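You operate a simulated robot arm through the tools that you are given. There is no shell and no other tool. Be economical: measure what you need, move in short steps, check, and stop when the job is done.

Carry out the task below with a simulated two-armed robot. There is one attempt and no reset: what you move stays moved.

TASK
Pick up the teal bottle with one hand, pass it to the other hand and put it on the top shelf of the wide rack. Set down upright: teal bottle.
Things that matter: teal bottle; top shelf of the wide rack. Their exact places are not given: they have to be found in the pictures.

The check looks at the end state, three seconds after you hand in, the way a careful person would. Anything else that was tipped, shoved, dropped, spilled or broken makes it a failure.

THE ROBOT
Two 7-joint arms with two-finger parallel grippers on one trunk, on a base that drives. Base frame: it is fixed to the floor where the robot stands at the start and does not move with it; the origin is under the middle of the robot, x ahead of it, y to its left, z up. Units: cm, degrees, N and s.
The left shoulder is at the start at [6, 14.3, 82.2], the right one opposite. With the tool pointing down near the work surface each hand reaches from about 32 to 74 cm from the robot's upright axis, wherever it stands, measured 20 degrees to its own side. Places, roughly: top shelf of the wide rack [70, -30, 140]. Payload 1.57 kg a hand.
Tool frame (each hand has its own): the origin (TCP) lies between the finger pads and is the grasp point; the fingertips stand 3 cm ahead of it; z points along the fingers, y is the line along which they close. The gripper opens to 11 cm. The fingers are 2.4 cm wide and 1.2 cm thick; the gripper's body (4.8 by 11.2 cm) begins 7.8 cm behind the TCP.
Orientation is that of the tool frame in the base frame, as a unit quaternion [x, y, z, w]. With the fingers straight down and closing along the base's y, the tool's x points along the base's -x, its y along +y and its z along -z.

THE INTERFACE
- The arms move only by the tool nudge_tool. It takes "left_targets", "right_targets" or both (then of equal length, played together; a hand with none holds still); each is a list of rows, each an object (a shift or turn left out is 0, a gripper value left out holds the last) with "offset": the shift along the tool's x, y, z in m, a list of three; "rot": the turn, a rotation vector about the tool's x, y, z in degrees, a list of three; "gripper": the closure, from 0 (fully open) to 1 (shut). In form: [{"offset": [dx, dy, dz], "rot": [rx, ry, rz], "gripper": gripper}, ...]. A call has 1 to 12 rows; each row is the pose to reach, as a shift and turn from the pose commanded when the call began, along the tool's axes at that moment. Rows are played at 5 a second. More than 5 cm and 8.6 degrees between two rows, or a gripper value outside its range, and nothing of the call is played. A pose out of reach is approached as far as the arm can. The call stops where the force on the tool passes 40 N (or 10 N more than at its start, if that is more) or the arm is blocked; 0.2 s more then pass. The fingers move at their own pace (about 4.5 cm/s each) and stop on an object; they squeeze with about 22 N. The grip force told is the motor's: it shows also when the fingers shut on nothing. Time passes only in rows, and 0.2 s behind the last, so rows that repeat a pose let the fingers close. It gives the time, the measured TCP pose, the force on the tool (base axes), the opening and the grip force at its end, in the units of the frame above (readings bear some noise), with the torque about the TCP (base axes, N m) and any sound that the robot's microphone picked up.
- Cameras (640 x 400 px; columns grow to the right, rows downward): "scene" is now at [5.37, -1.74, 144.9]; the picture's right is [-0.23, -0.97, 0.00], its down [-0.59, 0.14, -0.80] and it looks along [0.78, -0.18, -0.60] (base axes); focal length 214 px, centre (320, 200). "left" rides on the left gripper at [7, -1.6, -14.1] in its tool frame; the picture's right is [0.23, 0.97, 0.00], its down [-0.86, 0.20, -0.48] and it looks along [-0.47, 0.11, 0.88] (tool axes); focal length 222 px, centre (320, 200). "right" rides on the right gripper at [7, 1.6, -14.1] in its tool frame; the picture's right is [-0.23, 0.97, 0.00], its down [-0.86, -0.20, -0.48] and it looks along [-0.47, -0.11, 0.88] (tool axes); focal length 222 px, centre (320, 200).
- grab_frame(camera): a new picture of that camera. No time passes.
- lift_body(by): slides the trunk up (or, below 0, down) by that many cm; the arms and the scene camera ride with it, the base frame stays. It gives what a move gives, with no picture.
- roll_base(legs): drives the robot by 1 to 6 legs, each [ahead, left, turn to the left] in cm, cm and degrees, along the robot's own axes; the way and the turn of a leg run together, so that a leg with both is an arc; at most 150 cm and 180 degrees a leg. The arms and the cameras ride along, it lands a little off, and it stops where it bumps. It gives what a move gives.
- aim_head(pan, tilt): turns the head with the scene camera to pan (to the left, within 86 degrees either way) and tilt (down, from -29 to 69), counted from straight ahead of the robot. It gives what a move gives.
- locate(camera, pixels): for up to 12 pixels [column, row] of the newest picture of that camera ("zoom" is the newest enlarged one), the place [x, y, z] in the base frame of the surface seen there, good to about 0.2 cm. No time passes.
- close_up(camera, box): a new picture of the part [left, top, right, bottom] of that camera's present view, enlarged. No time passes.
- job_done(): hands the job in; it is judged then, once.

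Keep the steps short. Do not move on a guess: measure, check each grasp and each placing, and mend mistakes. In all there are 80 turns and 70 pictures (those below and enlarged ones count). Leave the grippers open and the arms clear of the work at the hand-in unless told otherwise, and finish with a single line.

The tools are called after ">>>" as a command line: name --argument value ..., lists and objects as JSON in quotes. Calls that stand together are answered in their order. nudge_tool: Moves the arms, as the interface text tells. Its arguments: {"type":"object","properties":{"left_targets":{"type":"array"},"right_targets":{"type":"array"}},"required":[]} The other tools are called the same way: lift_body (by) slides the trunk up or down; roll_base (legs) drives the base; aim_head (pan, tilt) turns the head that bears the scene camera; grab_frame (camera) takes a picture; locate (camera, pixels) gives the place of the surface under pixels of a picture; close_up (camera, box) takes an enlarged picture of a part of a camera's view; job_done () hands the job in.

At the start:

```text
time_s: 0.0
left_ee_pos: [31.96, 0.18, 99.86]
left_tcp_rot: [0.0, 1.0, 0.0, 0.0]
left_ft_force: [0.1, 0.1, 0.4]
left_moment: [-0.01, 0.01, -0.01]
left_width: 11.01
left_finger_force: 0.0
right_ee_pos: [36.8, -27.85, 100.0]
right_tcp_rot: [0.0, 1.0, 0.0, 0.0]
right_ft_force: [-0.4, -0.1, 0.4]
right_moment: [0.04, 0.01, 0.0]
right_width: 10.98
right_finger_force: 0.1
trunk travel left (down, up): [-42.0, 17.0]
robot x, y, heading: [-0.2, 0.01, 0.1]
head pan, tilt: [-13.3, 37.1]
```

scene: 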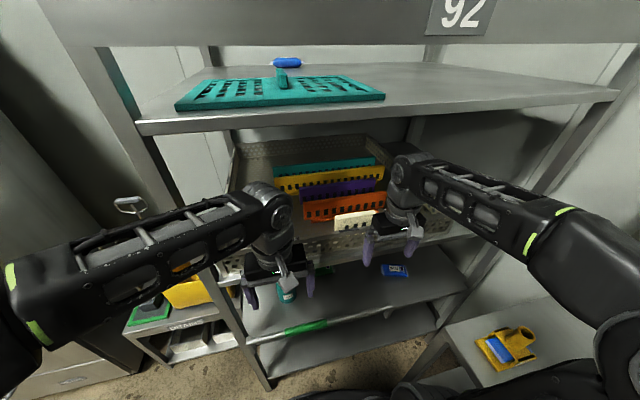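
right: 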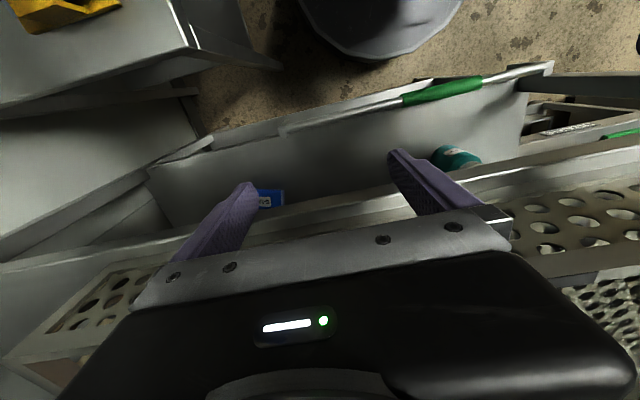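
left: 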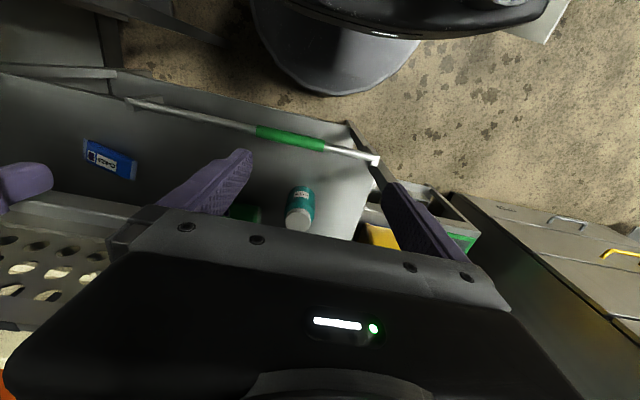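

The teal bottle seems to stand on a lower shelf: (300,208) in the left picture, (287,290) in the scene. I measure it and the surroundings.

>>> locate --camera "left" --pixels '[[300, 192], [299, 222], [300, 210], [243, 212], [110, 160], [290, 138], [375, 160], [340, 200], [60, 205], [250, 180], [330, 235], [370, 215]]'

>>> locate --camera "scene" --pixels '[[287, 284], [288, 296], [140, 128], [615, 95], [280, 90], [240, 250], [460, 235], [245, 335], [345, 310], [288, 62], [500, 80], [305, 328]]'

>>> close_up --camera "left" --box '[180, 100, 440, 262]'

>>> close_up --camera "scene" --box '[160, 200, 480, 400]'

```text
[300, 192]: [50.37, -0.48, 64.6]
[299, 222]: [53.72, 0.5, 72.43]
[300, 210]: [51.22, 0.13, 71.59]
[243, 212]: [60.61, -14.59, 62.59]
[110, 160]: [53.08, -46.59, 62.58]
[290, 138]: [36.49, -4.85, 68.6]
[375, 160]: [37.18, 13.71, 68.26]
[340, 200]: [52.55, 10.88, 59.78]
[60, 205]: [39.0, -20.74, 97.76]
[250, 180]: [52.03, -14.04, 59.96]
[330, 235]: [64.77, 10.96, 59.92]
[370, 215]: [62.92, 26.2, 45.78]
```

```text
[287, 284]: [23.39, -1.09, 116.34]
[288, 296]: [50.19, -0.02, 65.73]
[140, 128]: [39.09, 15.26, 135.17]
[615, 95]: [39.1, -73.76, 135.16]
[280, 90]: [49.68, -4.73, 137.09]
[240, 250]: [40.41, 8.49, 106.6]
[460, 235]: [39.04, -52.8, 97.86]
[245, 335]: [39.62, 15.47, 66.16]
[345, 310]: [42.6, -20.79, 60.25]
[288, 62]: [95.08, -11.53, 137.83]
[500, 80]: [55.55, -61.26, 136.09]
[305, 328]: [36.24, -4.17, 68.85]
```

```text
2.46 times, centred on (310, 181) of left
```

zoom: 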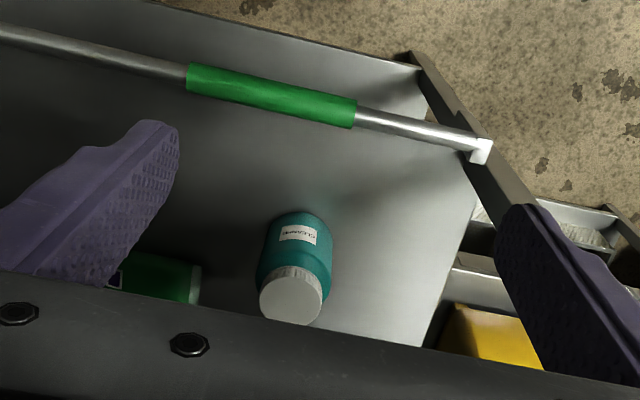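

```text
2.00 times, centred on (320, 300) of scene
```

zoom: 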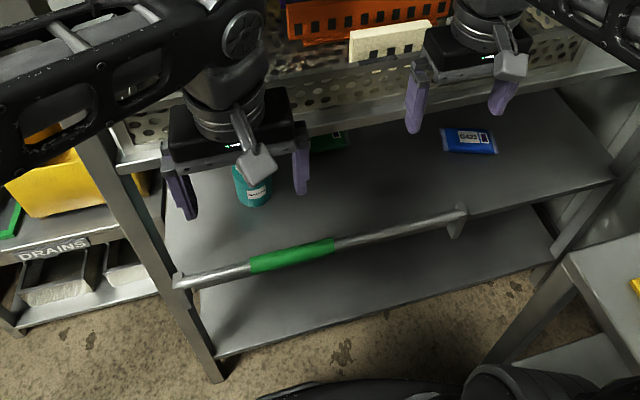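

Bottle stands around [53, 0], z 60–72.5, behind a bar at x≈36.5, z≈68.6. I plan to enter between bar and shelf above with the left hand pitched forward about 50°. First I back up 12 cm, and pitch the left hand.

>>> roll_base --legs '[[-12, 0, 0]]'

>>> nudge_tool --left_targets '[{"rot": [0, -8.4, 0]}, {"rot": [0, -16.7, 0]}, {"rot": [0, -25, 0]}, {"rot": [0, -33.4, 0]}, {"rot": [0, -41.7, 0]}, {"rot": [0, -50, 0]}, {"rot": [0, -50, 0]}]'

>>> lift_body --by -20

>>> grab_frame --camera "scene"

>>> grab_frame --camera "left"

```text
time_s: 1.2
left_ee_pos: [19.63, 0.26, 99.95]
left_tcp_rot: [-0.001, 1.0, 0.0, 0.0]
left_ft_force: [-1.1, -0.3, -0.7]
left_moment: [-0.01, -0.03, 0.0]
left_width: 11.02
left_finger_force: 0.0
right_ee_pos: [24.54, -27.81, 100.17]
right_tcp_rot: [-0.001, 1.0, 0.0, 0.0]
right_ft_force: [0.0, -0.3, -0.1]
right_moment: [-0.02, -0.03, -0.01]
right_width: 10.98
right_finger_force: 0.0
trunk travel left (down, up): [-42.0, 17.0]
robot x, y, heading: [-12.05, -0.1, 0.2]
head pan, tilt: [-13.3, 37.1]
```

```text
time_s: 2.9
left_ee_pos: [19.84, 0.25, 99.97]
left_tcp_rot: [-0.001, 0.906, 0.0, 0.424]
left_ft_force: [0.5, 0.1, 0.6]
left_moment: [0.03, -0.01, 0.01]
left_width: 11.01
left_finger_force: 0.0
right_ee_pos: [24.65, -27.77, 100.02]
right_tcp_rot: [-0.001, 1.0, 0.0, 0.001]
right_ft_force: [0.1, -0.1, -0.5]
right_moment: [0.0, 0.02, -0.02]
right_width: 11.02
right_finger_force: 0.1
trunk travel left (down, up): [-42.0, 17.0]
robot x, y, heading: [-11.95, 0.44, 0.2]
head pan, tilt: [-13.3, 37.1]
```

```text
time_s: 5.0
left_ee_pos: [19.67, 0.26, 79.97]
left_tcp_rot: [-0.001, 0.907, 0.001, 0.422]
left_ft_force: [-0.7, 0.3, -0.6]
left_moment: [-0.01, 0.03, 0.01]
left_width: 10.99
left_finger_force: 0.0
right_ee_pos: [24.51, -27.81, 80.03]
right_tcp_rot: [-0.001, 1.0, 0.0, 0.001]
right_ft_force: [0.5, 0.9, -0.2]
right_moment: [0.0, -0.02, 0.02]
right_width: 11.0
right_finger_force: 0.1
trunk travel left (down, up): [-22.0, 37.0]
robot x, y, heading: [-12.59, 0.35, 0.1]
head pan, tilt: [-13.3, 37.1]
```

```text
64 pictures are left
```

scene: 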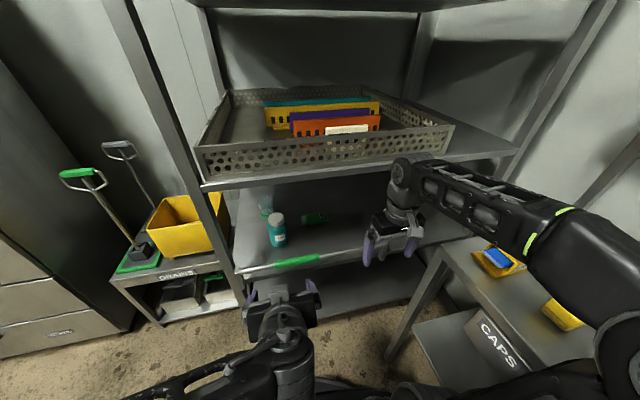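

```text
63 pictures are left
```

left: 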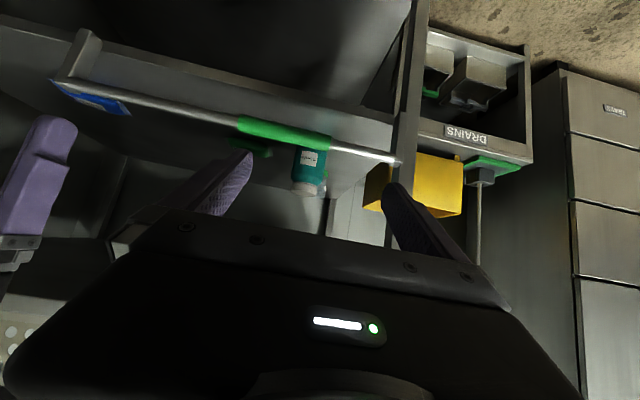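

A faint transparent thing stands behind the bottle at scene (265,205). I enlarge that.

>>> close_up --camera "scene" --box '[220, 160, 348, 280]'

>>> locate --camera "scene" --pixels '[[277, 216], [277, 221], [277, 228], [278, 243], [270, 236], [285, 236], [265, 205], [265, 215], [312, 220], [220, 186], [300, 181], [298, 260]]'

```text
3.33 times, centred on (284, 220) of scene
```

zoom: 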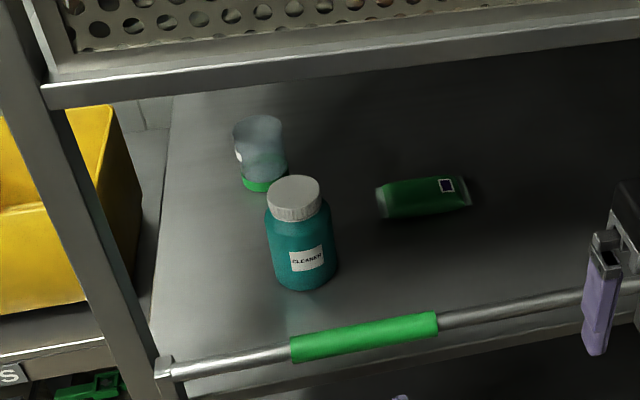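

```text
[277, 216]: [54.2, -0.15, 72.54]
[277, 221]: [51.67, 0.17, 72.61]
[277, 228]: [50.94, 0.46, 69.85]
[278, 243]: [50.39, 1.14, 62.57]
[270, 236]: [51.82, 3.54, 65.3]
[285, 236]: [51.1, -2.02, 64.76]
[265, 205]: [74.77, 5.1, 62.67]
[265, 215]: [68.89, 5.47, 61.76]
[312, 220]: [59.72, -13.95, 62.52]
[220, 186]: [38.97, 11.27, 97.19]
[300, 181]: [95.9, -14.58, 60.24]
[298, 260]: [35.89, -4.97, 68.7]
```

A glass jar stands behind (about x 68), far enough. I measure the bottle finely and the underside lip of the shelf above.

>>> locate --camera "zoom" --pixels '[[293, 187], [272, 192], [316, 188], [293, 178], [297, 205], [270, 235], [328, 232], [300, 235], [303, 284], [250, 188], [60, 104], [400, 64]]'

```text
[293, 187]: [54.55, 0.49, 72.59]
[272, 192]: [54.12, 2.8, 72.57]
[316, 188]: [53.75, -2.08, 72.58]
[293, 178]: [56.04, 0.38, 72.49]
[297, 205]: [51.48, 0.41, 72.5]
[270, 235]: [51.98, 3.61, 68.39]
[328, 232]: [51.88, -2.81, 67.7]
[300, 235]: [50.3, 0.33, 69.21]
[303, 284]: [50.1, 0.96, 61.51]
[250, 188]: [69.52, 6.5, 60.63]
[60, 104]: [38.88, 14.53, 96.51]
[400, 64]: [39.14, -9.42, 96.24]
```

Bottle centre ≈ [53.7, 0.4], radius 3.5, cap top 72.6; the lip above is at ~96. I move the left hand to a pregrasp 12 cm back along the tool axis (x 45.5, z 76).

>>> nudge_tool --left_targets '[{"offset": [-0.025, 0, 0.028]}, {"offset": [-0.05, 0, 0.056]}, {"offset": [-0.075, 0, 0.084]}, {"offset": [-0.1, 0, 0.111]}, {"offset": [-0.125, 0, 0.139]}, {"offset": [-0.15, 0.001, 0.167]}, {"offset": [-0.174, 0.001, 0.194]}, {"offset": [-0.174, 0.001, 0.194]}]'

>>> grab_frame --camera "scene"

>>> grab_frame --camera "left"

```text
time_s: 6.8
left_ee_pos: [46.28, 0.33, 80.81]
left_tcp_rot: [-0.001, 0.906, 0.0, 0.423]
left_ft_force: [0.1, -0.1, -0.6]
left_moment: [0.0, -0.04, -0.02]
left_width: 11.0
left_finger_force: 0.0
right_ee_pos: [24.56, -27.85, 79.93]
right_tcp_rot: [-0.001, 1.0, -0.001, 0.0]
right_ft_force: [0.4, -0.3, 0.3]
right_moment: [-0.02, 0.0, 0.0]
right_width: 11.0
right_finger_force: 0.0
trunk travel left (down, up): [-22.0, 37.0]
robot x, y, heading: [-12.26, -0.02, -0.0]
head pan, tilt: [-13.3, 37.1]
```

```text
61 pictures are left
```

scene: 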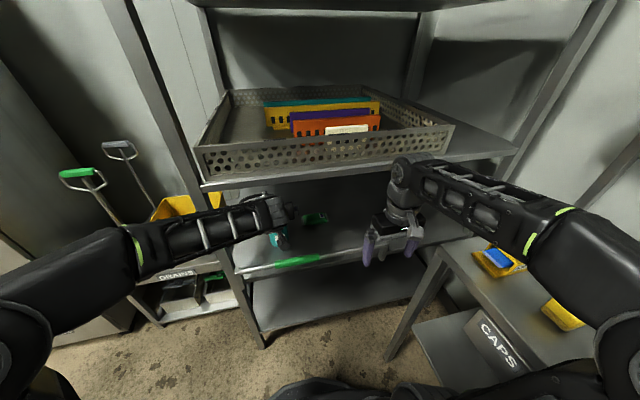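

```text
60 pictures are left
```

left: 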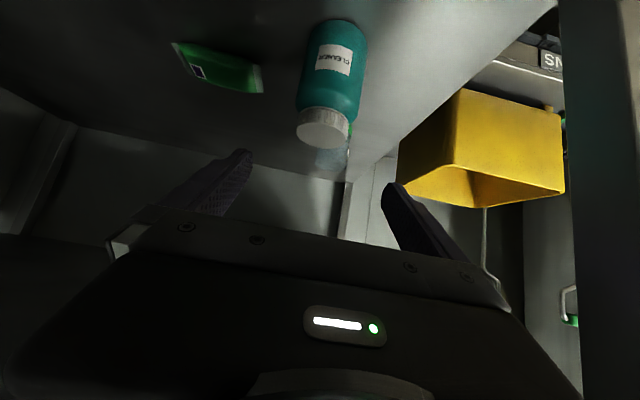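

My pitch was 40° below horizontal; I'll steepen by 12° to clear the bar. First I check how near the forearm is to the left post and the shelf lip.

>>> locate --camera "scene" --pixels '[[200, 215], [200, 228], [150, 226], [150, 245], [240, 208], [270, 203], [235, 275], [195, 150], [60, 250], [275, 215], [285, 210], [212, 240]]'

>>> close_up --camera "scene" --box '[80, 150, 340, 320]'

```text
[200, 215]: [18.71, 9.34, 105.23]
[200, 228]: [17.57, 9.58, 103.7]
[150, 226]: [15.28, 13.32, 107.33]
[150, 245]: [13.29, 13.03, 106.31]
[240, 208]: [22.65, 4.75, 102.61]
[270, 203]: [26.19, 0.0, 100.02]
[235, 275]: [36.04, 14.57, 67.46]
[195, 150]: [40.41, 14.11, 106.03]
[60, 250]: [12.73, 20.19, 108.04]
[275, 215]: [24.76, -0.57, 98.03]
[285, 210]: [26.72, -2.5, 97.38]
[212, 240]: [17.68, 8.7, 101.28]
```

```text
2.35 times, centred on (210, 235) of scene
```

zoom: 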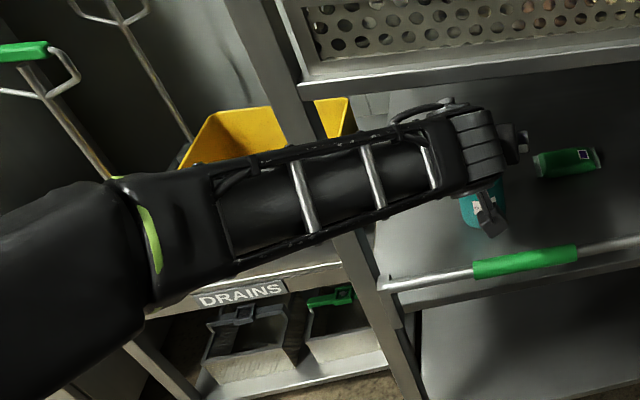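

Wrist centre lies 25.6 cm behind the TCP; clearances are fine. I steepen by 12°, then lower the trunk by 10.

>>> nudge_tool --left_targets '[{"rot": [0, 6, 0]}, {"rot": [0, 12, 0]}, {"rot": [0, 12, 0]}]'

>>> lift_body --by -10

>>> grab_frame --camera "scene"

>>> grab_frame --camera "left"

```text
time_s: 7.6
left_ee_pos: [45.9, 0.35, 80.76]
left_tcp_rot: [-0.001, 0.946, -0.001, 0.326]
left_ft_force: [-0.3, -0.2, -0.1]
left_moment: [-0.03, -0.02, 0.04]
left_width: 10.99
left_finger_force: 0.1
right_ee_pos: [24.58, -27.94, 80.0]
right_tcp_rot: [0.0, 1.0, 0.001, 0.0]
right_ft_force: [0.0, 0.3, 0.0]
right_moment: [-0.01, 0.0, 0.0]
right_width: 11.0
right_finger_force: 0.1
trunk travel left (down, up): [-22.0, 37.0]
robot x, y, heading: [-11.81, -0.07, -0.0]
head pan, tilt: [-13.3, 37.1]
```

```text
time_s: 8.9
left_ee_pos: [46.01, 0.28, 70.78]
left_tcp_rot: [0.0, 0.945, 0.0, 0.326]
left_ft_force: [0.4, -0.6, 0.5]
left_moment: [0.01, 0.02, 0.0]
left_width: 10.99
left_finger_force: 0.2
right_ee_pos: [24.56, -27.8, 70.03]
right_tcp_rot: [-0.001, 1.0, 0.0, 0.0]
right_ft_force: [-0.2, 0.3, 0.5]
right_moment: [-0.01, -0.03, 0.01]
right_width: 11.02
right_finger_force: 0.0
trunk travel left (down, up): [-12.0, 47.0]
robot x, y, heading: [-12.11, -0.01, 0.0]
head pan, tilt: [-13.3, 37.1]
```

```text
58 pictures are left
```

scene: 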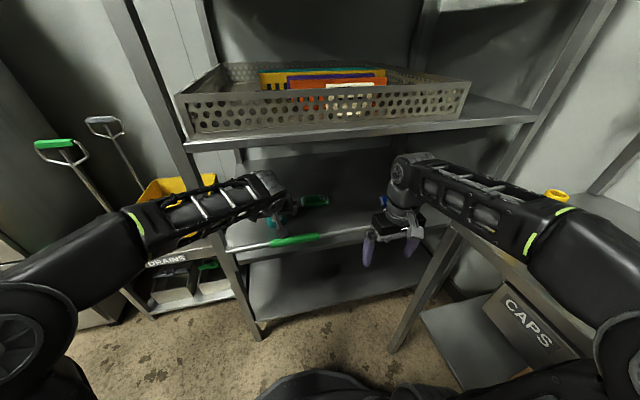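

```text
57 pictures are left
```

left: 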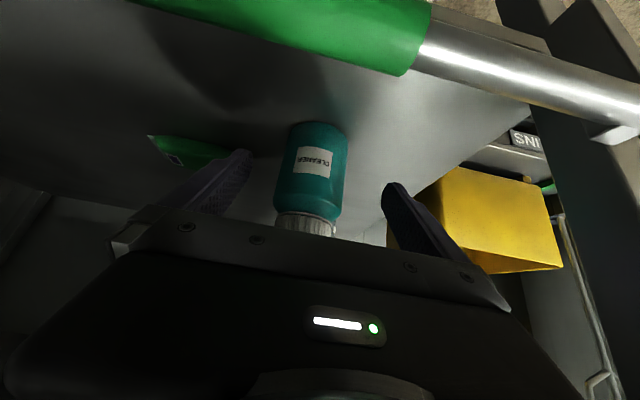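

Clear. Now the final approach: 7.2 cm forward, 3.3 down, to [53.2, 0.4, 67.5].

>>> nudge_tool --left_targets '[{"offset": [-0.012, 0, 0.023]}, {"offset": [-0.024, 0.001, 0.047]}, {"offset": [-0.0364, 0.001, 0.0704]}, {"offset": [-0.0364, 0.001, 0.0704]}]'

>>> grab_frame --camera "left"

>>> grab_frame --camera "scene"

```text
time_s: 9.9
left_ee_pos: [53.26, 0.61, 67.6]
left_tcp_rot: [-0.001, 0.946, 0.0, 0.326]
left_ft_force: [0.8, 0.1, -0.3]
left_moment: [0.0, -0.03, 0.0]
left_width: 11.02
left_finger_force: 0.1
right_ee_pos: [24.64, -27.81, 70.04]
right_tcp_rot: [-0.001, 1.0, 0.0, 0.0]
right_ft_force: [-0.4, -0.4, -1.0]
right_moment: [0.01, -0.02, -0.02]
right_width: 11.0
right_finger_force: 0.1
trunk travel left (down, up): [-12.0, 47.0]
robot x, y, heading: [-12.34, 0.03, 0.3]
head pan, tilt: [-13.3, 37.1]
```

```text
56 pictures are left
```

left: 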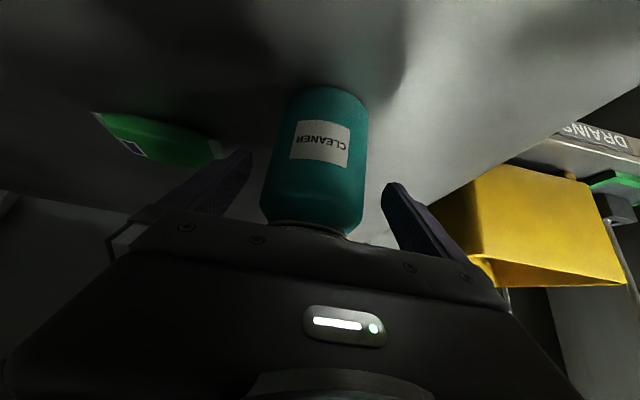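

```text
55 pictures are left
```

scene: 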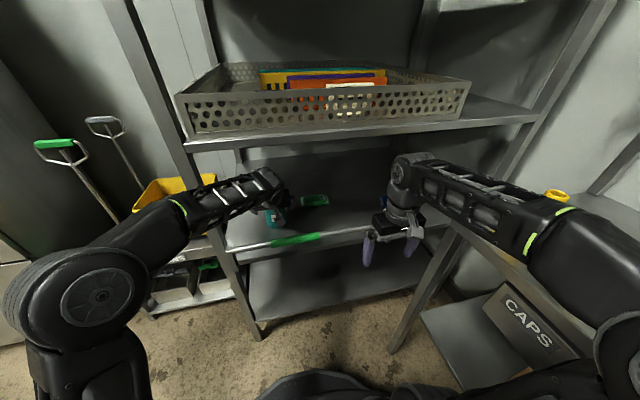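

Bottle is between the fingers. Close.

>>> nudge_tool --left_targets '[{"gripper": 0.3}, {"gripper": 0.5}, {"gripper": 1}, {"gripper": 1}, {"gripper": 1}, {"gripper": 1}]'

>>> grab_frame --camera "left"

```text
time_s: 11.3
left_ee_pos: [53.12, 0.39, 67.63]
left_tcp_rot: [-0.001, 0.945, 0.0, 0.326]
left_ft_force: [-0.1, -2.0, 1.0]
left_moment: [-0.02, 0.05, -0.02]
left_width: 7.32
left_finger_force: 22.0
right_ee_pos: [24.59, -27.89, 69.91]
right_tcp_rot: [-0.001, 1.0, 0.0, 0.0]
right_ft_force: [-0.1, -0.1, -0.1]
right_moment: [0.03, 0.04, 0.0]
right_width: 11.01
right_finger_force: 0.0
trunk travel left (down, up): [-12.0, 47.0]
robot x, y, heading: [-12.42, 0.15, 0.0]
head pan, tilt: [-13.3, 37.1]
```

```text
54 pictures are left
```

left: 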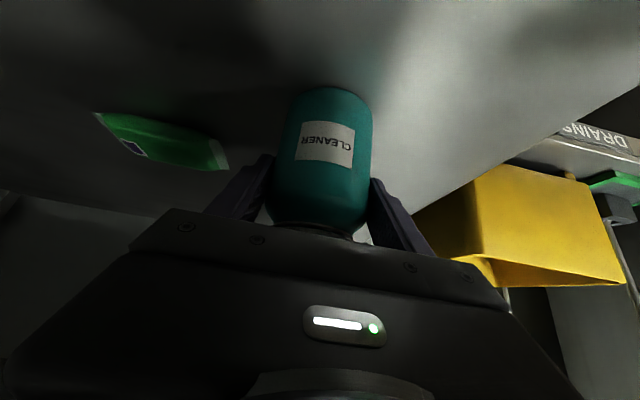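

Gripped, width 7.3, 22 N. I lift and retract along a path between bar and lip, first part with a check.

>>> nudge_tool --left_targets '[{"offset": [-0.0092, 0, -0.0118]}, {"offset": [0.0021, 0, -0.0461]}, {"offset": [0.0103, 0, -0.0842]}, {"offset": [0.0103, 0, -0.0842]}]'

>>> grab_frame --camera "left"

>>> grab_frame --camera "scene"

```text
time_s: 12.3
left_ee_pos: [47.37, 0.79, 73.8]
left_tcp_rot: [-0.001, 0.946, 0.0, 0.325]
left_ft_force: [-0.5, 0.3, -4.6]
left_moment: [0.02, 0.02, 0.0]
left_width: 7.33
left_finger_force: 21.7
right_ee_pos: [24.6, -27.76, 70.01]
right_tcp_rot: [-0.001, 1.0, 0.001, 0.001]
right_ft_force: [-0.1, 0.0, 0.2]
right_moment: [0.01, 0.01, -0.03]
right_width: 11.01
right_finger_force: 0.1
trunk travel left (down, up): [-12.0, 47.0]
robot x, y, heading: [-11.96, 0.04, -0.1]
head pan, tilt: [-13.3, 37.1]
```

```text
53 pictures are left
```

left: 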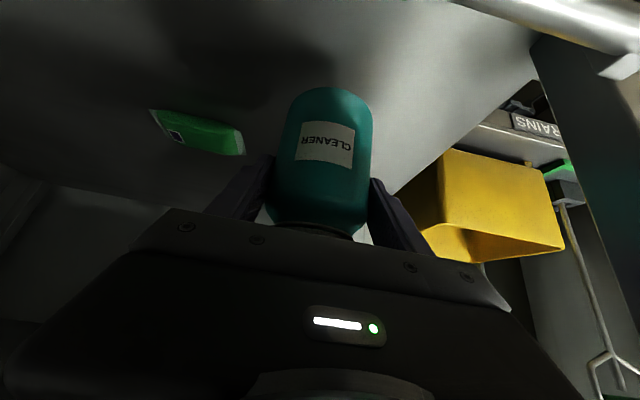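

```text
52 pictures are left
```

scene: 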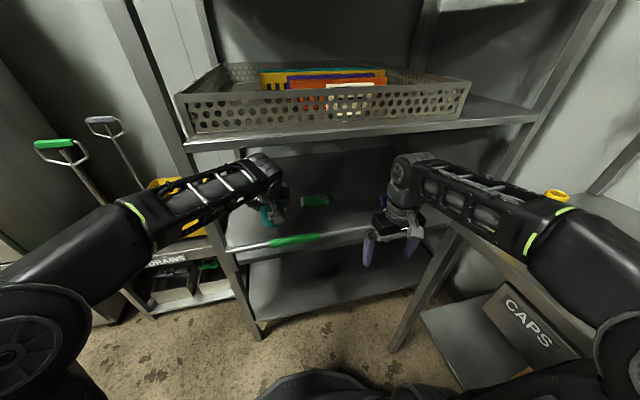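

Held firmly (about 0.45 kg). I continue up over the bar and out.

>>> nudge_tool --left_targets '[{"offset": [0.0021, 0, -0.0461]}, {"offset": [-0.0037, 0, -0.086]}, {"offset": [0.0186, 0, -0.1225]}, {"offset": [0.051, 0, -0.1541]}, {"offset": [0.0864, 0, -0.1818]}, {"offset": [0.1179, 0, -0.2065]}, {"offset": [0.1179, 0, -0.2065]}]'

>>> grab_frame --camera "scene"

```text
time_s: 13.9
left_ee_pos: [25.16, 0.47, 82.52]
left_tcp_rot: [-0.001, 0.946, 0.001, 0.326]
left_ft_force: [0.8, 0.3, -4.7]
left_moment: [0.02, 0.05, -0.02]
left_width: 7.31
left_finger_force: 21.9
right_ee_pos: [24.49, -27.82, 69.98]
right_tcp_rot: [-0.001, 1.0, 0.0, 0.0]
right_ft_force: [-0.4, -0.1, 0.2]
right_moment: [0.03, 0.01, 0.01]
right_width: 10.97
right_finger_force: 0.1
trunk travel left (down, up): [-12.0, 47.0]
robot x, y, heading: [-12.06, 0.12, 0.4]
head pan, tilt: [-13.3, 37.1]
```

```text
51 pictures are left
```

scene: 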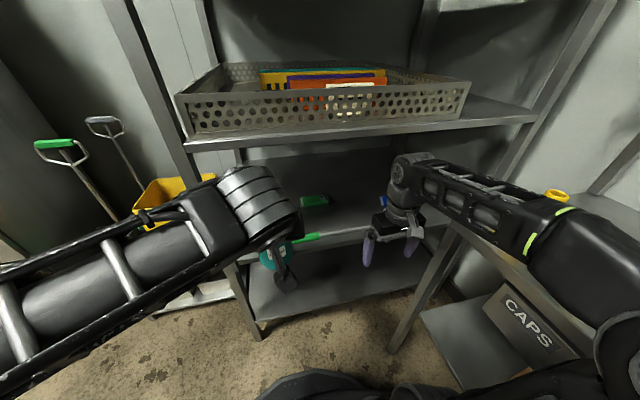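

Out and clear. I back up 15 cm for room, and raise the trunk 30.

>>> roll_base --legs '[[-15, 0, 0]]'

>>> lift_body --by 30

>>> grab_frame --camera "scene"

```text
time_s: 15.3
left_ee_pos: [10.56, 0.38, 82.4]
left_tcp_rot: [0.0, 0.945, 0.0, 0.326]
left_ft_force: [0.6, -0.4, -5.1]
left_moment: [-0.01, 0.06, -0.01]
left_width: 7.32
left_finger_force: 22.1
right_ee_pos: [9.81, -27.94, 70.12]
right_tcp_rot: [0.0, 1.0, 0.0, 0.001]
right_ft_force: [0.1, -0.4, 0.1]
right_moment: [0.01, 0.04, 0.04]
right_width: 11.0
right_finger_force: 0.0
trunk travel left (down, up): [-12.0, 47.0]
robot x, y, heading: [-26.69, -0.08, -0.1]
head pan, tilt: [-13.3, 37.1]
```

```text
time_s: 18.3
left_ee_pos: [10.6, 0.35, 112.38]
left_tcp_rot: [0.001, 0.945, 0.0, 0.326]
left_ft_force: [-0.4, -0.1, -4.1]
left_moment: [0.01, 0.06, 0.01]
left_width: 7.3
left_finger_force: 22.3
right_ee_pos: [9.78, -27.96, 99.95]
right_tcp_rot: [0.0, 1.0, -0.001, 0.0]
right_ft_force: [-0.5, 0.1, 0.8]
right_moment: [0.03, 0.01, -0.01]
right_width: 10.99
right_finger_force: 0.1
trunk travel left (down, up): [-42.0, 17.0]
robot x, y, heading: [-27.01, 0.18, -0.2]
head pan, tilt: [-13.3, 37.1]
```

```text
50 pictures are left
```

scene: 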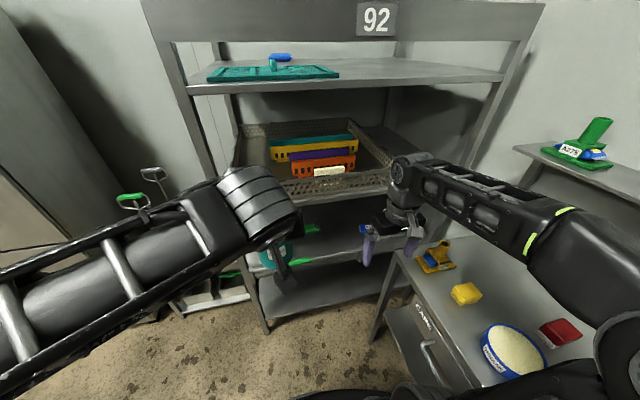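

Now the left hand yaws 45° to the right (bottle stays upright), moving 4.5 cm forward, while the right pitches forward 75° and moves 15 cm forward.

>>> nudge_tool --left_targets '[{"rot": [4.62, 0, 5.91], "offset": [-0.006, 0, 0.005]}, {"rot": [9.23, 0, 11.82], "offset": [-0.012, 0, 0.009]}, {"rot": [13.85, 0, 17.73], "offset": [-0.018, 0, 0.014]}, {"rot": [18.47, 0, 23.64], "offset": [-0.024, 0, 0.0185]}, {"rot": [23.1, 0, 29.55], "offset": [-0.03, 0, 0.023]}, {"rot": [27.7, 0, 35.46], "offset": [-0.036, 0, 0.028]}, {"rot": [27.7, 0, 35.46], "offset": [-0.036, 0, 0.028]}, {"rot": [27.7, 0, 35.46], "offset": [-0.036, 0, 0.028]}, {"rot": [27.7, 0, 35.46], "offset": [-0.036, 0, 0.028]}]' --right_targets '[{"rot": [0, -8.33, 0], "offset": [-0.0167, 0, 0]}, {"rot": [0, -16.67, 0], "offset": [-0.0333, 0, 0]}, {"rot": [0, -25, 0], "offset": [-0.05, 0, 0]}, {"rot": [0, -33.3, 0], "offset": [-0.0667, 0, 0]}, {"rot": [0, -41.7, 0], "offset": [-0.0833, 0, 0]}, {"rot": [0, -50, 0], "offset": [-0.1, 0, 0]}, {"rot": [0, -58.3, 0], "offset": [-0.1167, 0, 0]}, {"rot": [0, -66.7, 0], "offset": [-0.1333, 0, 0]}, {"rot": [0, -75, 0], "offset": [-0.15, 0, 0]}]'

>>> grab_frame --camera "scene"

```text
time_s: 20.3
left_ee_pos: [15.12, 0.27, 112.38]
left_tcp_rot: [0.362, 0.874, -0.124, 0.3]
left_ft_force: [0.7, 0.4, -4.6]
left_moment: [0.03, 0.04, 0.0]
left_width: 7.32
left_finger_force: 21.9
right_ee_pos: [24.91, -28.04, 100.0]
right_tcp_rot: [0.0, 0.794, 0.0, 0.608]
right_ft_force: [-0.4, 0.6, 1.2]
right_moment: [0.03, -0.02, 0.03]
right_width: 10.99
right_finger_force: 0.1
trunk travel left (down, up): [-42.0, 17.0]
robot x, y, heading: [-26.67, -0.14, -0.4]
head pan, tilt: [-13.3, 37.1]
```

```text
49 pictures are left
```

scene: 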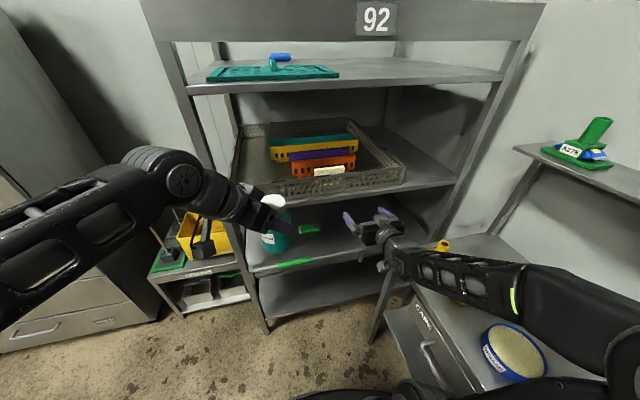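

Both good. Left moves 8 cm forward; right goes to a pre-handover pose, yawed 45° left, 13 cm short of the bottle.

>>> nudge_tool --left_targets '[{"offset": [-0.0223, 0.0283, 0.0174]}, {"offset": [-0.0446, 0.0566, 0.0348]}, {"offset": [-0.0446, 0.0566, 0.0348]}, {"offset": [-0.0446, 0.0566, 0.0348]}, {"offset": [-0.0446, 0.0566, 0.0348]}, {"offset": [-0.0446, 0.0566, 0.0348]}, {"offset": [-0.0446, 0.0566, 0.0348]}]' --right_targets '[{"rot": [-7.25, 0, -1.94], "offset": [-0.0149, 0.0317, -0.0218]}, {"rot": [-14.5, 0, -3.88], "offset": [-0.0297, 0.0633, -0.0435]}, {"rot": [-21.75, 0, -5.83], "offset": [-0.0446, 0.095, -0.0653]}, {"rot": [-29, 0, -7.77], "offset": [-0.0595, 0.1267, -0.0871]}, {"rot": [-36.25, 0, -9.71], "offset": [-0.0743, 0.1583, -0.1088]}, {"rot": [-43.5, 0, -11.65], "offset": [-0.0892, 0.19, -0.1306]}, {"rot": [-43.5, 0, -11.65], "offset": [-0.0892, 0.19, -0.1306]}]'

>>> grab_frame --camera "scene"

>>> grab_frame --camera "right"

```text
time_s: 21.9
left_ee_pos: [22.91, 0.37, 112.39]
left_tcp_rot: [0.362, 0.874, -0.125, 0.301]
left_ft_force: [0.0, -0.7, -4.2]
left_moment: [0.04, 0.03, 0.0]
left_width: 7.28
left_finger_force: 22.0
right_ee_pos: [14.33, -8.92, 111.81]
right_tcp_rot: [-0.304, 0.733, 0.233, 0.562]
right_ft_force: [0.3, -0.3, 0.6]
right_moment: [-0.02, 0.0, -0.02]
right_width: 10.98
right_finger_force: 0.1
right hand out of reach, approached as far as the arm can: row 1, 2, 3
trunk travel left (down, up): [-42.0, 17.0]
robot x, y, heading: [-27.06, -0.14, -0.3]
head pan, tilt: [-13.3, 37.1]
```

```text
48 pictures are left
```

scene: 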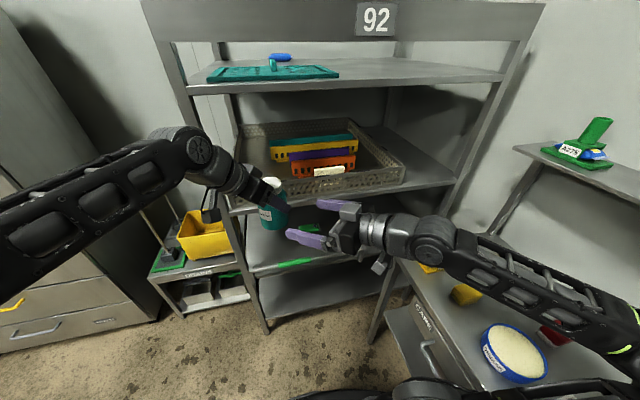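

```text
47 pictures are left
```

right: 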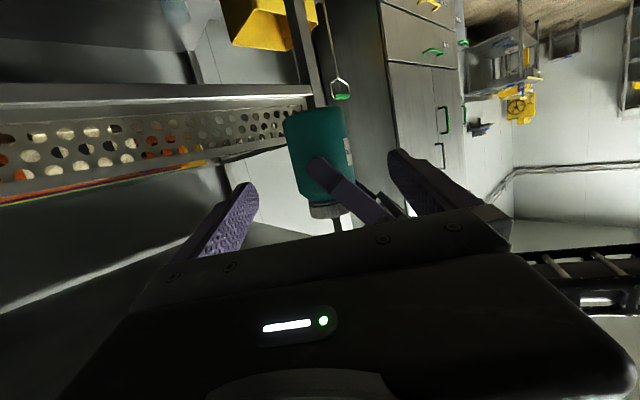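

Right hand faces the bottle. I measure the bottle's exact place in the right and scene pictures.

>>> locate --camera "right" --pixels '[[300, 112], [325, 108], [345, 107], [287, 140], [300, 150], [320, 140], [345, 150], [302, 190], [320, 165], [325, 212], [345, 180]]'

>>> close_up --camera "scene" --box '[210, 150, 370, 250]'

```text
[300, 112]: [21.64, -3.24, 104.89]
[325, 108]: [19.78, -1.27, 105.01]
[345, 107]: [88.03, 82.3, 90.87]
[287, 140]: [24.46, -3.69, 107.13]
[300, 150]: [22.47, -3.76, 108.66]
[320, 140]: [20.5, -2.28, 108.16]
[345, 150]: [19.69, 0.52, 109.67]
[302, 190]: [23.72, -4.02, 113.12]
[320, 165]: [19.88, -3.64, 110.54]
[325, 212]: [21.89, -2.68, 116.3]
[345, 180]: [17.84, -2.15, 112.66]
```

```text
4.00 times, centred on (290, 200) of scene
```

zoom: 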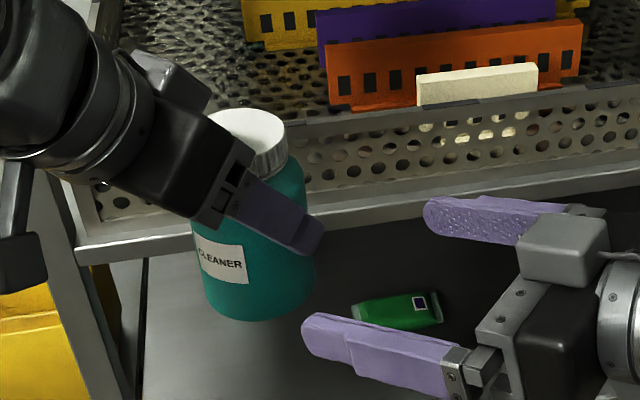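

Bottle axis [23.3, 0], bottom 104.9. I advance 13 cm along the right tool axis, to 3.7 cm above the bottom.

>>> nudge_tool --right_targets '[{"offset": [0, 0, 0.033]}, {"offset": [-0.001, 0, 0.066]}, {"offset": [-0.0015, -0.0005, 0.1]}, {"offset": [-0.0017, -0.0007, 0.13]}, {"offset": [-0.0017, -0.0007, 0.13]}]'

>>> grab_frame --camera "right"

>>> close_up --camera "scene" --box '[210, 150, 370, 250]'

```text
time_s: 23.1
left_ee_pos: [22.81, 0.48, 112.18]
left_tcp_rot: [0.362, 0.873, -0.125, 0.301]
left_ft_force: [0.6, 0.3, -4.3]
left_moment: [0.04, 0.02, 0.0]
left_width: 7.3
left_finger_force: 22.2
right_ee_pos: [23.77, -0.15, 108.83]
right_tcp_rot: [-0.304, 0.733, 0.233, 0.562]
right_ft_force: [-0.6, 0.4, -0.3]
right_moment: [0.03, 0.03, 0.02]
right_width: 11.0
right_finger_force: 0.0
trunk travel left (down, up): [-42.0, 17.0]
robot x, y, heading: [-27.06, 0.21, -0.0]
head pan, tilt: [-13.3, 37.1]
```

```text
45 pictures are left
```

right: 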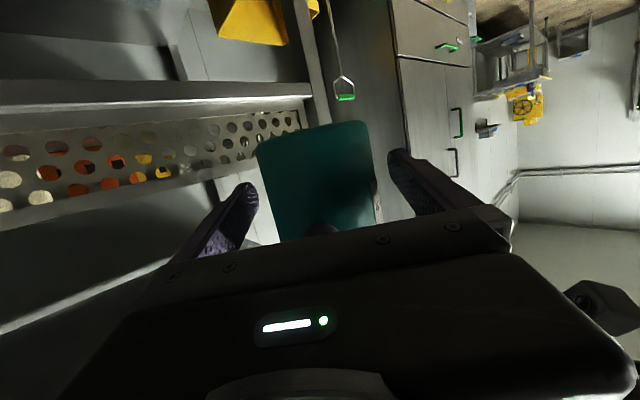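

```text
4.00 times, centred on (290, 200) of scene
```

zoom: 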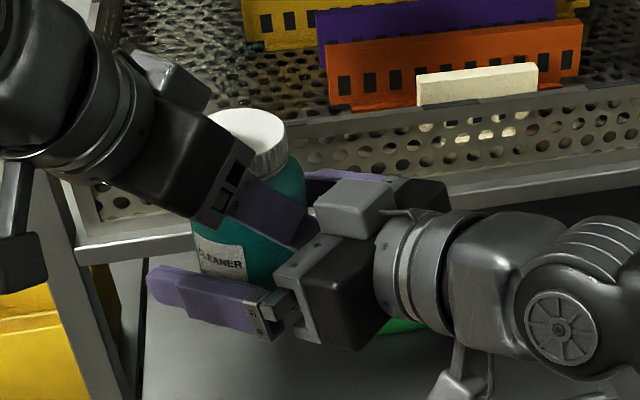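

Bottle sits between the right fingers. I shift 0.3 cm toward its centre and close the right gripper.

>>> nudge_tool --right_targets '[{"offset": [0, 0.003, 0], "gripper": 0.2}, {"offset": [0, 0.003, 0], "gripper": 0.3}, {"offset": [0, 0.003, 0], "gripper": 1}, {"offset": [0, 0.003, 0], "gripper": 1}, {"offset": [0, 0.003, 0], "gripper": 1}, {"offset": [0, 0.003, 0], "gripper": 1}]'

>>> grab_frame --camera "right"

```text
time_s: 24.5
left_ee_pos: [22.89, 0.56, 112.27]
left_tcp_rot: [0.361, 0.874, -0.124, 0.3]
left_ft_force: [-7.8, 4.8, -1.9]
left_moment: [0.01, 0.26, -0.28]
left_width: 7.3
left_finger_force: 21.8
right_ee_pos: [23.62, -0.01, 108.79]
right_tcp_rot: [-0.303, 0.733, 0.233, 0.562]
right_ft_force: [7.5, -5.2, 1.0]
right_moment: [0.21, 0.08, 0.3]
right_width: 7.32
right_finger_force: 22.2
trunk travel left (down, up): [-42.0, 17.0]
robot x, y, heading: [-26.92, -0.19, 0.1]
head pan, tilt: [-13.3, 37.1]
```

```text
43 pictures are left
```

right: 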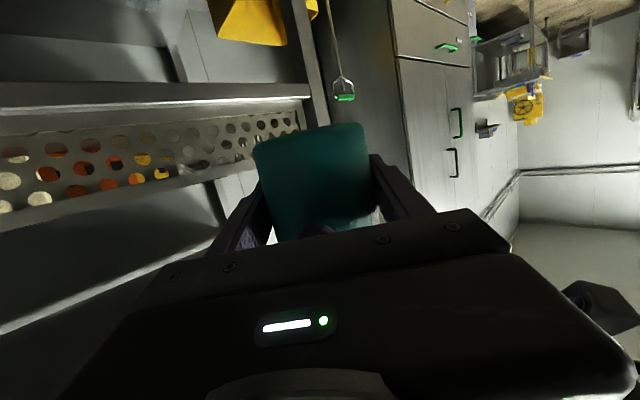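

Both hold it. I relieve the 9 N side force by 0.3 cm, then open the left a little (to 9 cm) and check.

>>> nudge_tool --right_targets '[{"offset": [0, -0.003, 0]}, {"offset": [0, -0.003, 0]}]'

>>> nudge_tool --left_targets '[{"gripper": 0.28}, {"gripper": 0.2}, {"gripper": 0.2}]'

>>> close_up --camera "scene" --box '[210, 150, 370, 250]'

```text
time_s: 25.1
left_ee_pos: [22.83, 0.45, 112.31]
left_tcp_rot: [0.362, 0.874, -0.124, 0.3]
left_ft_force: [1.1, -1.4, -4.6]
left_moment: [-0.16, 0.05, -0.08]
left_width: 7.31
left_finger_force: 22.3
right_ee_pos: [23.59, -0.07, 108.74]
right_tcp_rot: [-0.305, 0.733, 0.233, 0.562]
right_ft_force: [-0.7, 1.1, 0.4]
right_moment: [0.06, -0.04, 0.06]
right_width: 7.32
right_finger_force: 22.4
trunk travel left (down, up): [-42.0, 17.0]
robot x, y, heading: [-26.76, 0.16, 0.0]
head pan, tilt: [-13.3, 37.1]
```

```text
time_s: 25.9
left_ee_pos: [22.77, 0.49, 112.29]
left_tcp_rot: [0.362, 0.874, -0.124, 0.301]
left_ft_force: [-0.3, -0.6, -0.4]
left_moment: [0.03, 0.02, -0.01]
left_width: 8.79
left_finger_force: 0.0
right_ee_pos: [23.68, -0.24, 108.71]
right_tcp_rot: [-0.304, 0.733, 0.234, 0.563]
right_ft_force: [-0.1, 0.0, 0.5]
right_moment: [0.02, -0.02, -0.02]
right_width: 7.31
right_finger_force: 22.4
trunk travel left (down, up): [-42.0, 17.0]
robot x, y, heading: [-26.88, -0.32, 0.0]
head pan, tilt: [-13.3, 37.1]
```

```text
4.00 times, centred on (290, 200) of scene
```

zoom: 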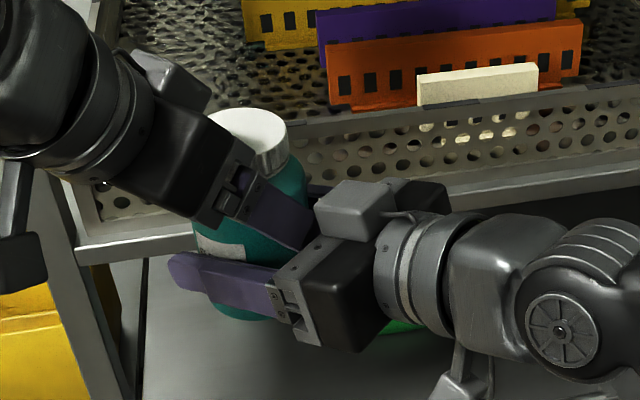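

Left carries nothing now. I retract the left hand up and back along its tool axis and re-read the right force.

>>> nudge_tool --left_targets '[{"offset": [0, 0, -0.015]}, {"offset": [0, 0, -0.04]}, {"offset": [0, 0, -0.08]}, {"offset": [0, 0, -0.12]}, {"offset": [0, 0, -0.16]}, {"offset": [0, 0, -0.16]}]'

>>> close_up --camera "scene" --box '[160, 110, 400, 260]'

>>> grab_frame --camera "right"

```text
time_s: 27.3
left_ee_pos: [15.93, 7.31, 125.17]
left_tcp_rot: [0.362, 0.873, -0.125, 0.301]
left_ft_force: [0.0, 0.2, -0.1]
left_moment: [0.04, 0.03, 0.0]
left_width: 8.77
left_finger_force: 0.1
right_ee_pos: [23.7, -0.16, 108.83]
right_tcp_rot: [-0.303, 0.733, 0.233, 0.562]
right_ft_force: [-0.6, 0.0, 0.2]
right_moment: [0.01, -0.01, -0.01]
right_width: 7.29
right_finger_force: 22.1
trunk travel left (down, up): [-42.0, 17.0]
robot x, y, heading: [-26.53, 0.01, -0.0]
head pan, tilt: [-13.3, 37.1]
```

```text
2.67 times, centred on (280, 185) of scene
```

zoom: 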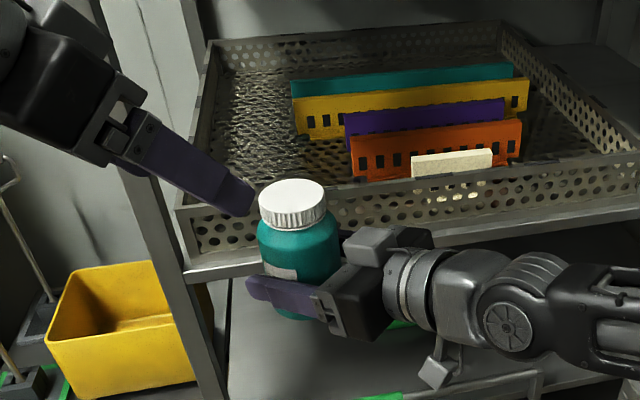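

```text
40 pictures are left
```

right: 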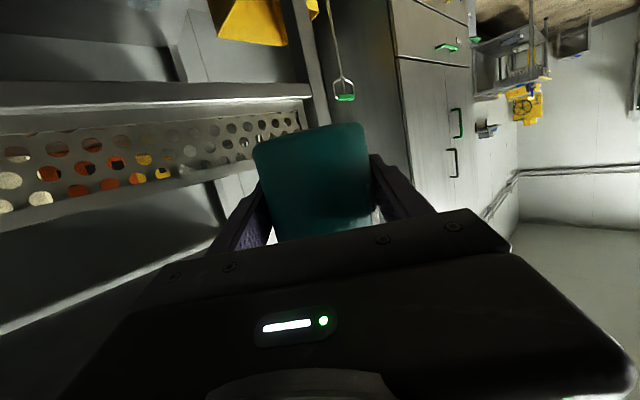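

Right holds the bottle alone. I un-yaw the right hand to face forward while moving it right, clear of the left.

>>> nudge_tool --right_targets '[{"rot": [5.44, 0, 1.46], "offset": [0.0004, -0.0266, -0.0305]}, {"rot": [10.87, 0, 2.91], "offset": [0.0008, -0.0532, -0.061]}, {"rot": [16.3, 0, 4.37], "offset": [0.0012, -0.08, -0.0915]}, {"rot": [21.75, 0, 5.82], "offset": [0.0016, -0.1065, -0.122]}, {"rot": [27.2, 0, 7.28], "offset": [0.002, -0.133, -0.1525]}, {"rot": [32.6, 0, 8.74], "offset": [0.0025, -0.16, -0.183]}, {"rot": [38.06, 0, 10.2], "offset": [0.003, -0.186, -0.2135]}, {"rot": [43.5, 0, 11.65], "offset": [0.0033, -0.213, -0.244]}, {"rot": [43.5, 0, 11.65], "offset": [0.0033, -0.213, -0.244]}]'

>>> lift_body --by 17

>>> grab_frame --camera "scene"

```text
time_s: 29.3
left_ee_pos: [15.97, 7.15, 125.33]
left_tcp_rot: [0.361, 0.874, -0.123, 0.301]
left_ft_force: [0.1, -0.7, -0.1]
left_moment: [-0.01, 0.03, -0.04]
left_width: 8.79
left_finger_force: 0.0
right_ee_pos: [21.9, -32.15, 114.59]
right_tcp_rot: [0.0, 0.793, 0.0, 0.609]
right_ft_force: [0.2, 0.3, -4.1]
right_moment: [-0.01, -0.01, 0.02]
right_width: 7.34
right_finger_force: 22.4
trunk travel left (down, up): [-42.0, 17.0]
robot x, y, heading: [-26.55, -0.0, 0.1]
head pan, tilt: [-13.3, 37.1]
```

```text
time_s: 31.2
left_ee_pos: [15.87, 7.26, 142.09]
left_tcp_rot: [0.362, 0.873, -0.125, 0.301]
left_ft_force: [-0.1, -0.1, 0.7]
left_moment: [0.01, -0.01, 0.01]
left_width: 8.78
left_finger_force: 0.1
right_ee_pos: [21.89, -32.21, 131.45]
right_tcp_rot: [0.0, 0.794, 0.0, 0.608]
right_ft_force: [0.3, 0.2, -5.0]
right_moment: [-0.02, -0.01, 0.0]
right_width: 7.31
right_finger_force: 21.9
trunk travel left (down, up): [-59.0, 0.0]
robot x, y, heading: [-27.02, 0.12, -0.3]
head pan, tilt: [-13.3, 37.1]
```

```text
39 pictures are left
```

scene: 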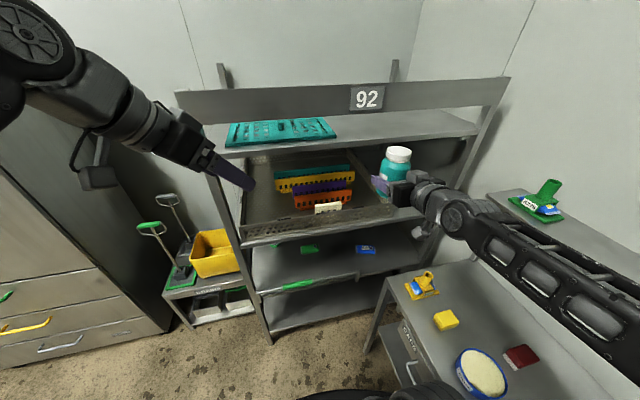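

I see the beam "92" over the shelf; I measure its height and the shelf and tray edges.

>>> locate --camera "scene" --pixels '[[365, 110], [365, 84], [440, 103], [440, 82], [335, 130], [335, 138], [400, 138], [400, 125], [430, 120], [470, 125], [480, 133], [385, 125]]'

>>> close_up --camera "scene" --box '[200, 60, 520, 220]'

```text
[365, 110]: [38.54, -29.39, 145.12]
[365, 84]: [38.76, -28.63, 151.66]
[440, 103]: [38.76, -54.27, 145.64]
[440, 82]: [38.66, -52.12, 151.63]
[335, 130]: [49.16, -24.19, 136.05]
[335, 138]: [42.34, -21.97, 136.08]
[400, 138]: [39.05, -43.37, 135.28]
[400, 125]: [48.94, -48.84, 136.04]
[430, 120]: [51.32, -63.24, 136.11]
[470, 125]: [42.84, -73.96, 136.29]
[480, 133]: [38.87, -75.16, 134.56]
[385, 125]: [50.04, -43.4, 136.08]
```

```text
2.00 times, centred on (360, 140) of scene
```

zoom: 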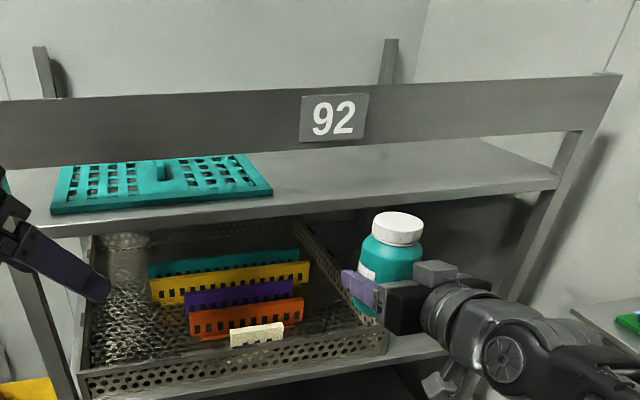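

The front beam (x≈38.7, z 145–152) leaves only ~8.5 cm over the shelf, so the 12.6 cm bottle must go over the beam: wrist above it, hand swinging down behind it. I test whether the right arm can lift its wrist to about z 160 (TCP ≈[30,-32,166], hand 15° up), still in front of the beam.

>>> nudge_tool --right_targets '[{"rot": [0, -3.33, 0], "offset": [-0.04, 0, -0.0015]}, {"rot": [0, -6.67, 0], "offset": [-0.08, 0, -0.003]}, {"rot": [0, -10, 0], "offset": [-0.12, 0, -0.0045]}, {"rot": [0, -13.3, 0], "offset": [-0.16, 0, -0.006]}, {"rot": [0, -16.7, 0], "offset": [-0.2, 0, -0.0075]}, {"rot": [0, -20, 0], "offset": [-0.24, 0, -0.009]}, {"rot": [0, -23.3, 0], "offset": [-0.28, 0, -0.0105]}, {"rot": [0, -26.7, 0], "offset": [-0.32, 0, -0.012]}, {"rot": [0, -30, 0], "offset": [-0.359, 0, -0.0135]}, {"rot": [0, -30, 0], "offset": [-0.359, 0, -0.0135]}]'

>>> grab_frame --camera "scene"

```text
time_s: 33.4
left_ee_pos: [15.96, 7.32, 142.1]
left_tcp_rot: [0.362, 0.874, -0.124, 0.301]
left_ft_force: [0.2, -0.5, -0.7]
left_moment: [0.03, -0.01, 0.04]
left_width: 8.8
left_finger_force: 0.0
right_ee_pos: [29.81, -32.22, 166.36]
right_tcp_rot: [0.0, 0.608, 0.0, 0.794]
right_ft_force: [-0.3, -0.2, -4.3]
right_moment: [-0.02, -0.05, -0.02]
right_width: 7.33
right_finger_force: 22.2
trunk travel left (down, up): [-59.0, 0.0]
robot x, y, heading: [-26.77, 0.18, -0.2]
head pan, tilt: [-13.3, 37.1]
```

```text
37 pictures are left
```

scene: 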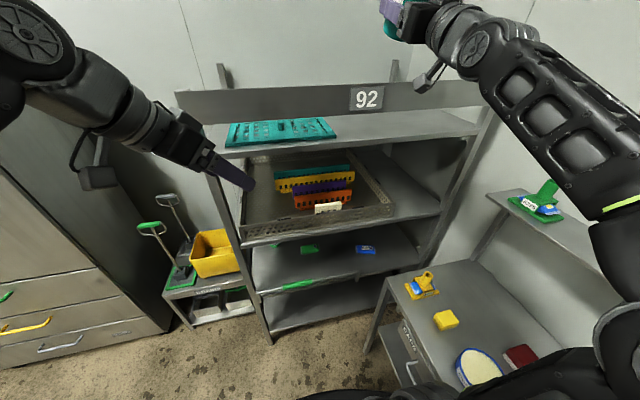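

The wrist height is reachable. But the present grip (low and flat) doesn't suit going over the beam; I need a high grip pitched ~35°. I'll set the bottle down on the free right part of the middle shelf and regrasp it with the same hand. I measure that spot.

>>> close_up --camera "scene" --box '[330, 120, 490, 240]'

>>> locate --camera "scene" --pixels '[[397, 206], [394, 200], [405, 200], [420, 195], [436, 208], [425, 215], [410, 180], [440, 190], [443, 275], [390, 290], [470, 262], [420, 350]]'

```text
3.33 times, centred on (410, 180) of scene
```

zoom: 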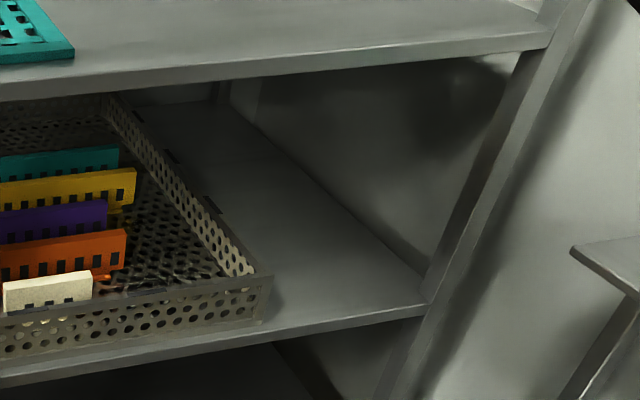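

```text
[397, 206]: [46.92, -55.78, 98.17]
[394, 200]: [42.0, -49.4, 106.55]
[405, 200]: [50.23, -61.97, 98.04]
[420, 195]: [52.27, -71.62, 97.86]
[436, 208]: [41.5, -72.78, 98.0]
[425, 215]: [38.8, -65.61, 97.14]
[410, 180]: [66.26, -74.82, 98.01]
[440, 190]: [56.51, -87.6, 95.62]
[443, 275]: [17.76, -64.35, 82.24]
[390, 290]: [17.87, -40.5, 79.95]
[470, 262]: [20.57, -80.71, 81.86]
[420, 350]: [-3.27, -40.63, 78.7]
```

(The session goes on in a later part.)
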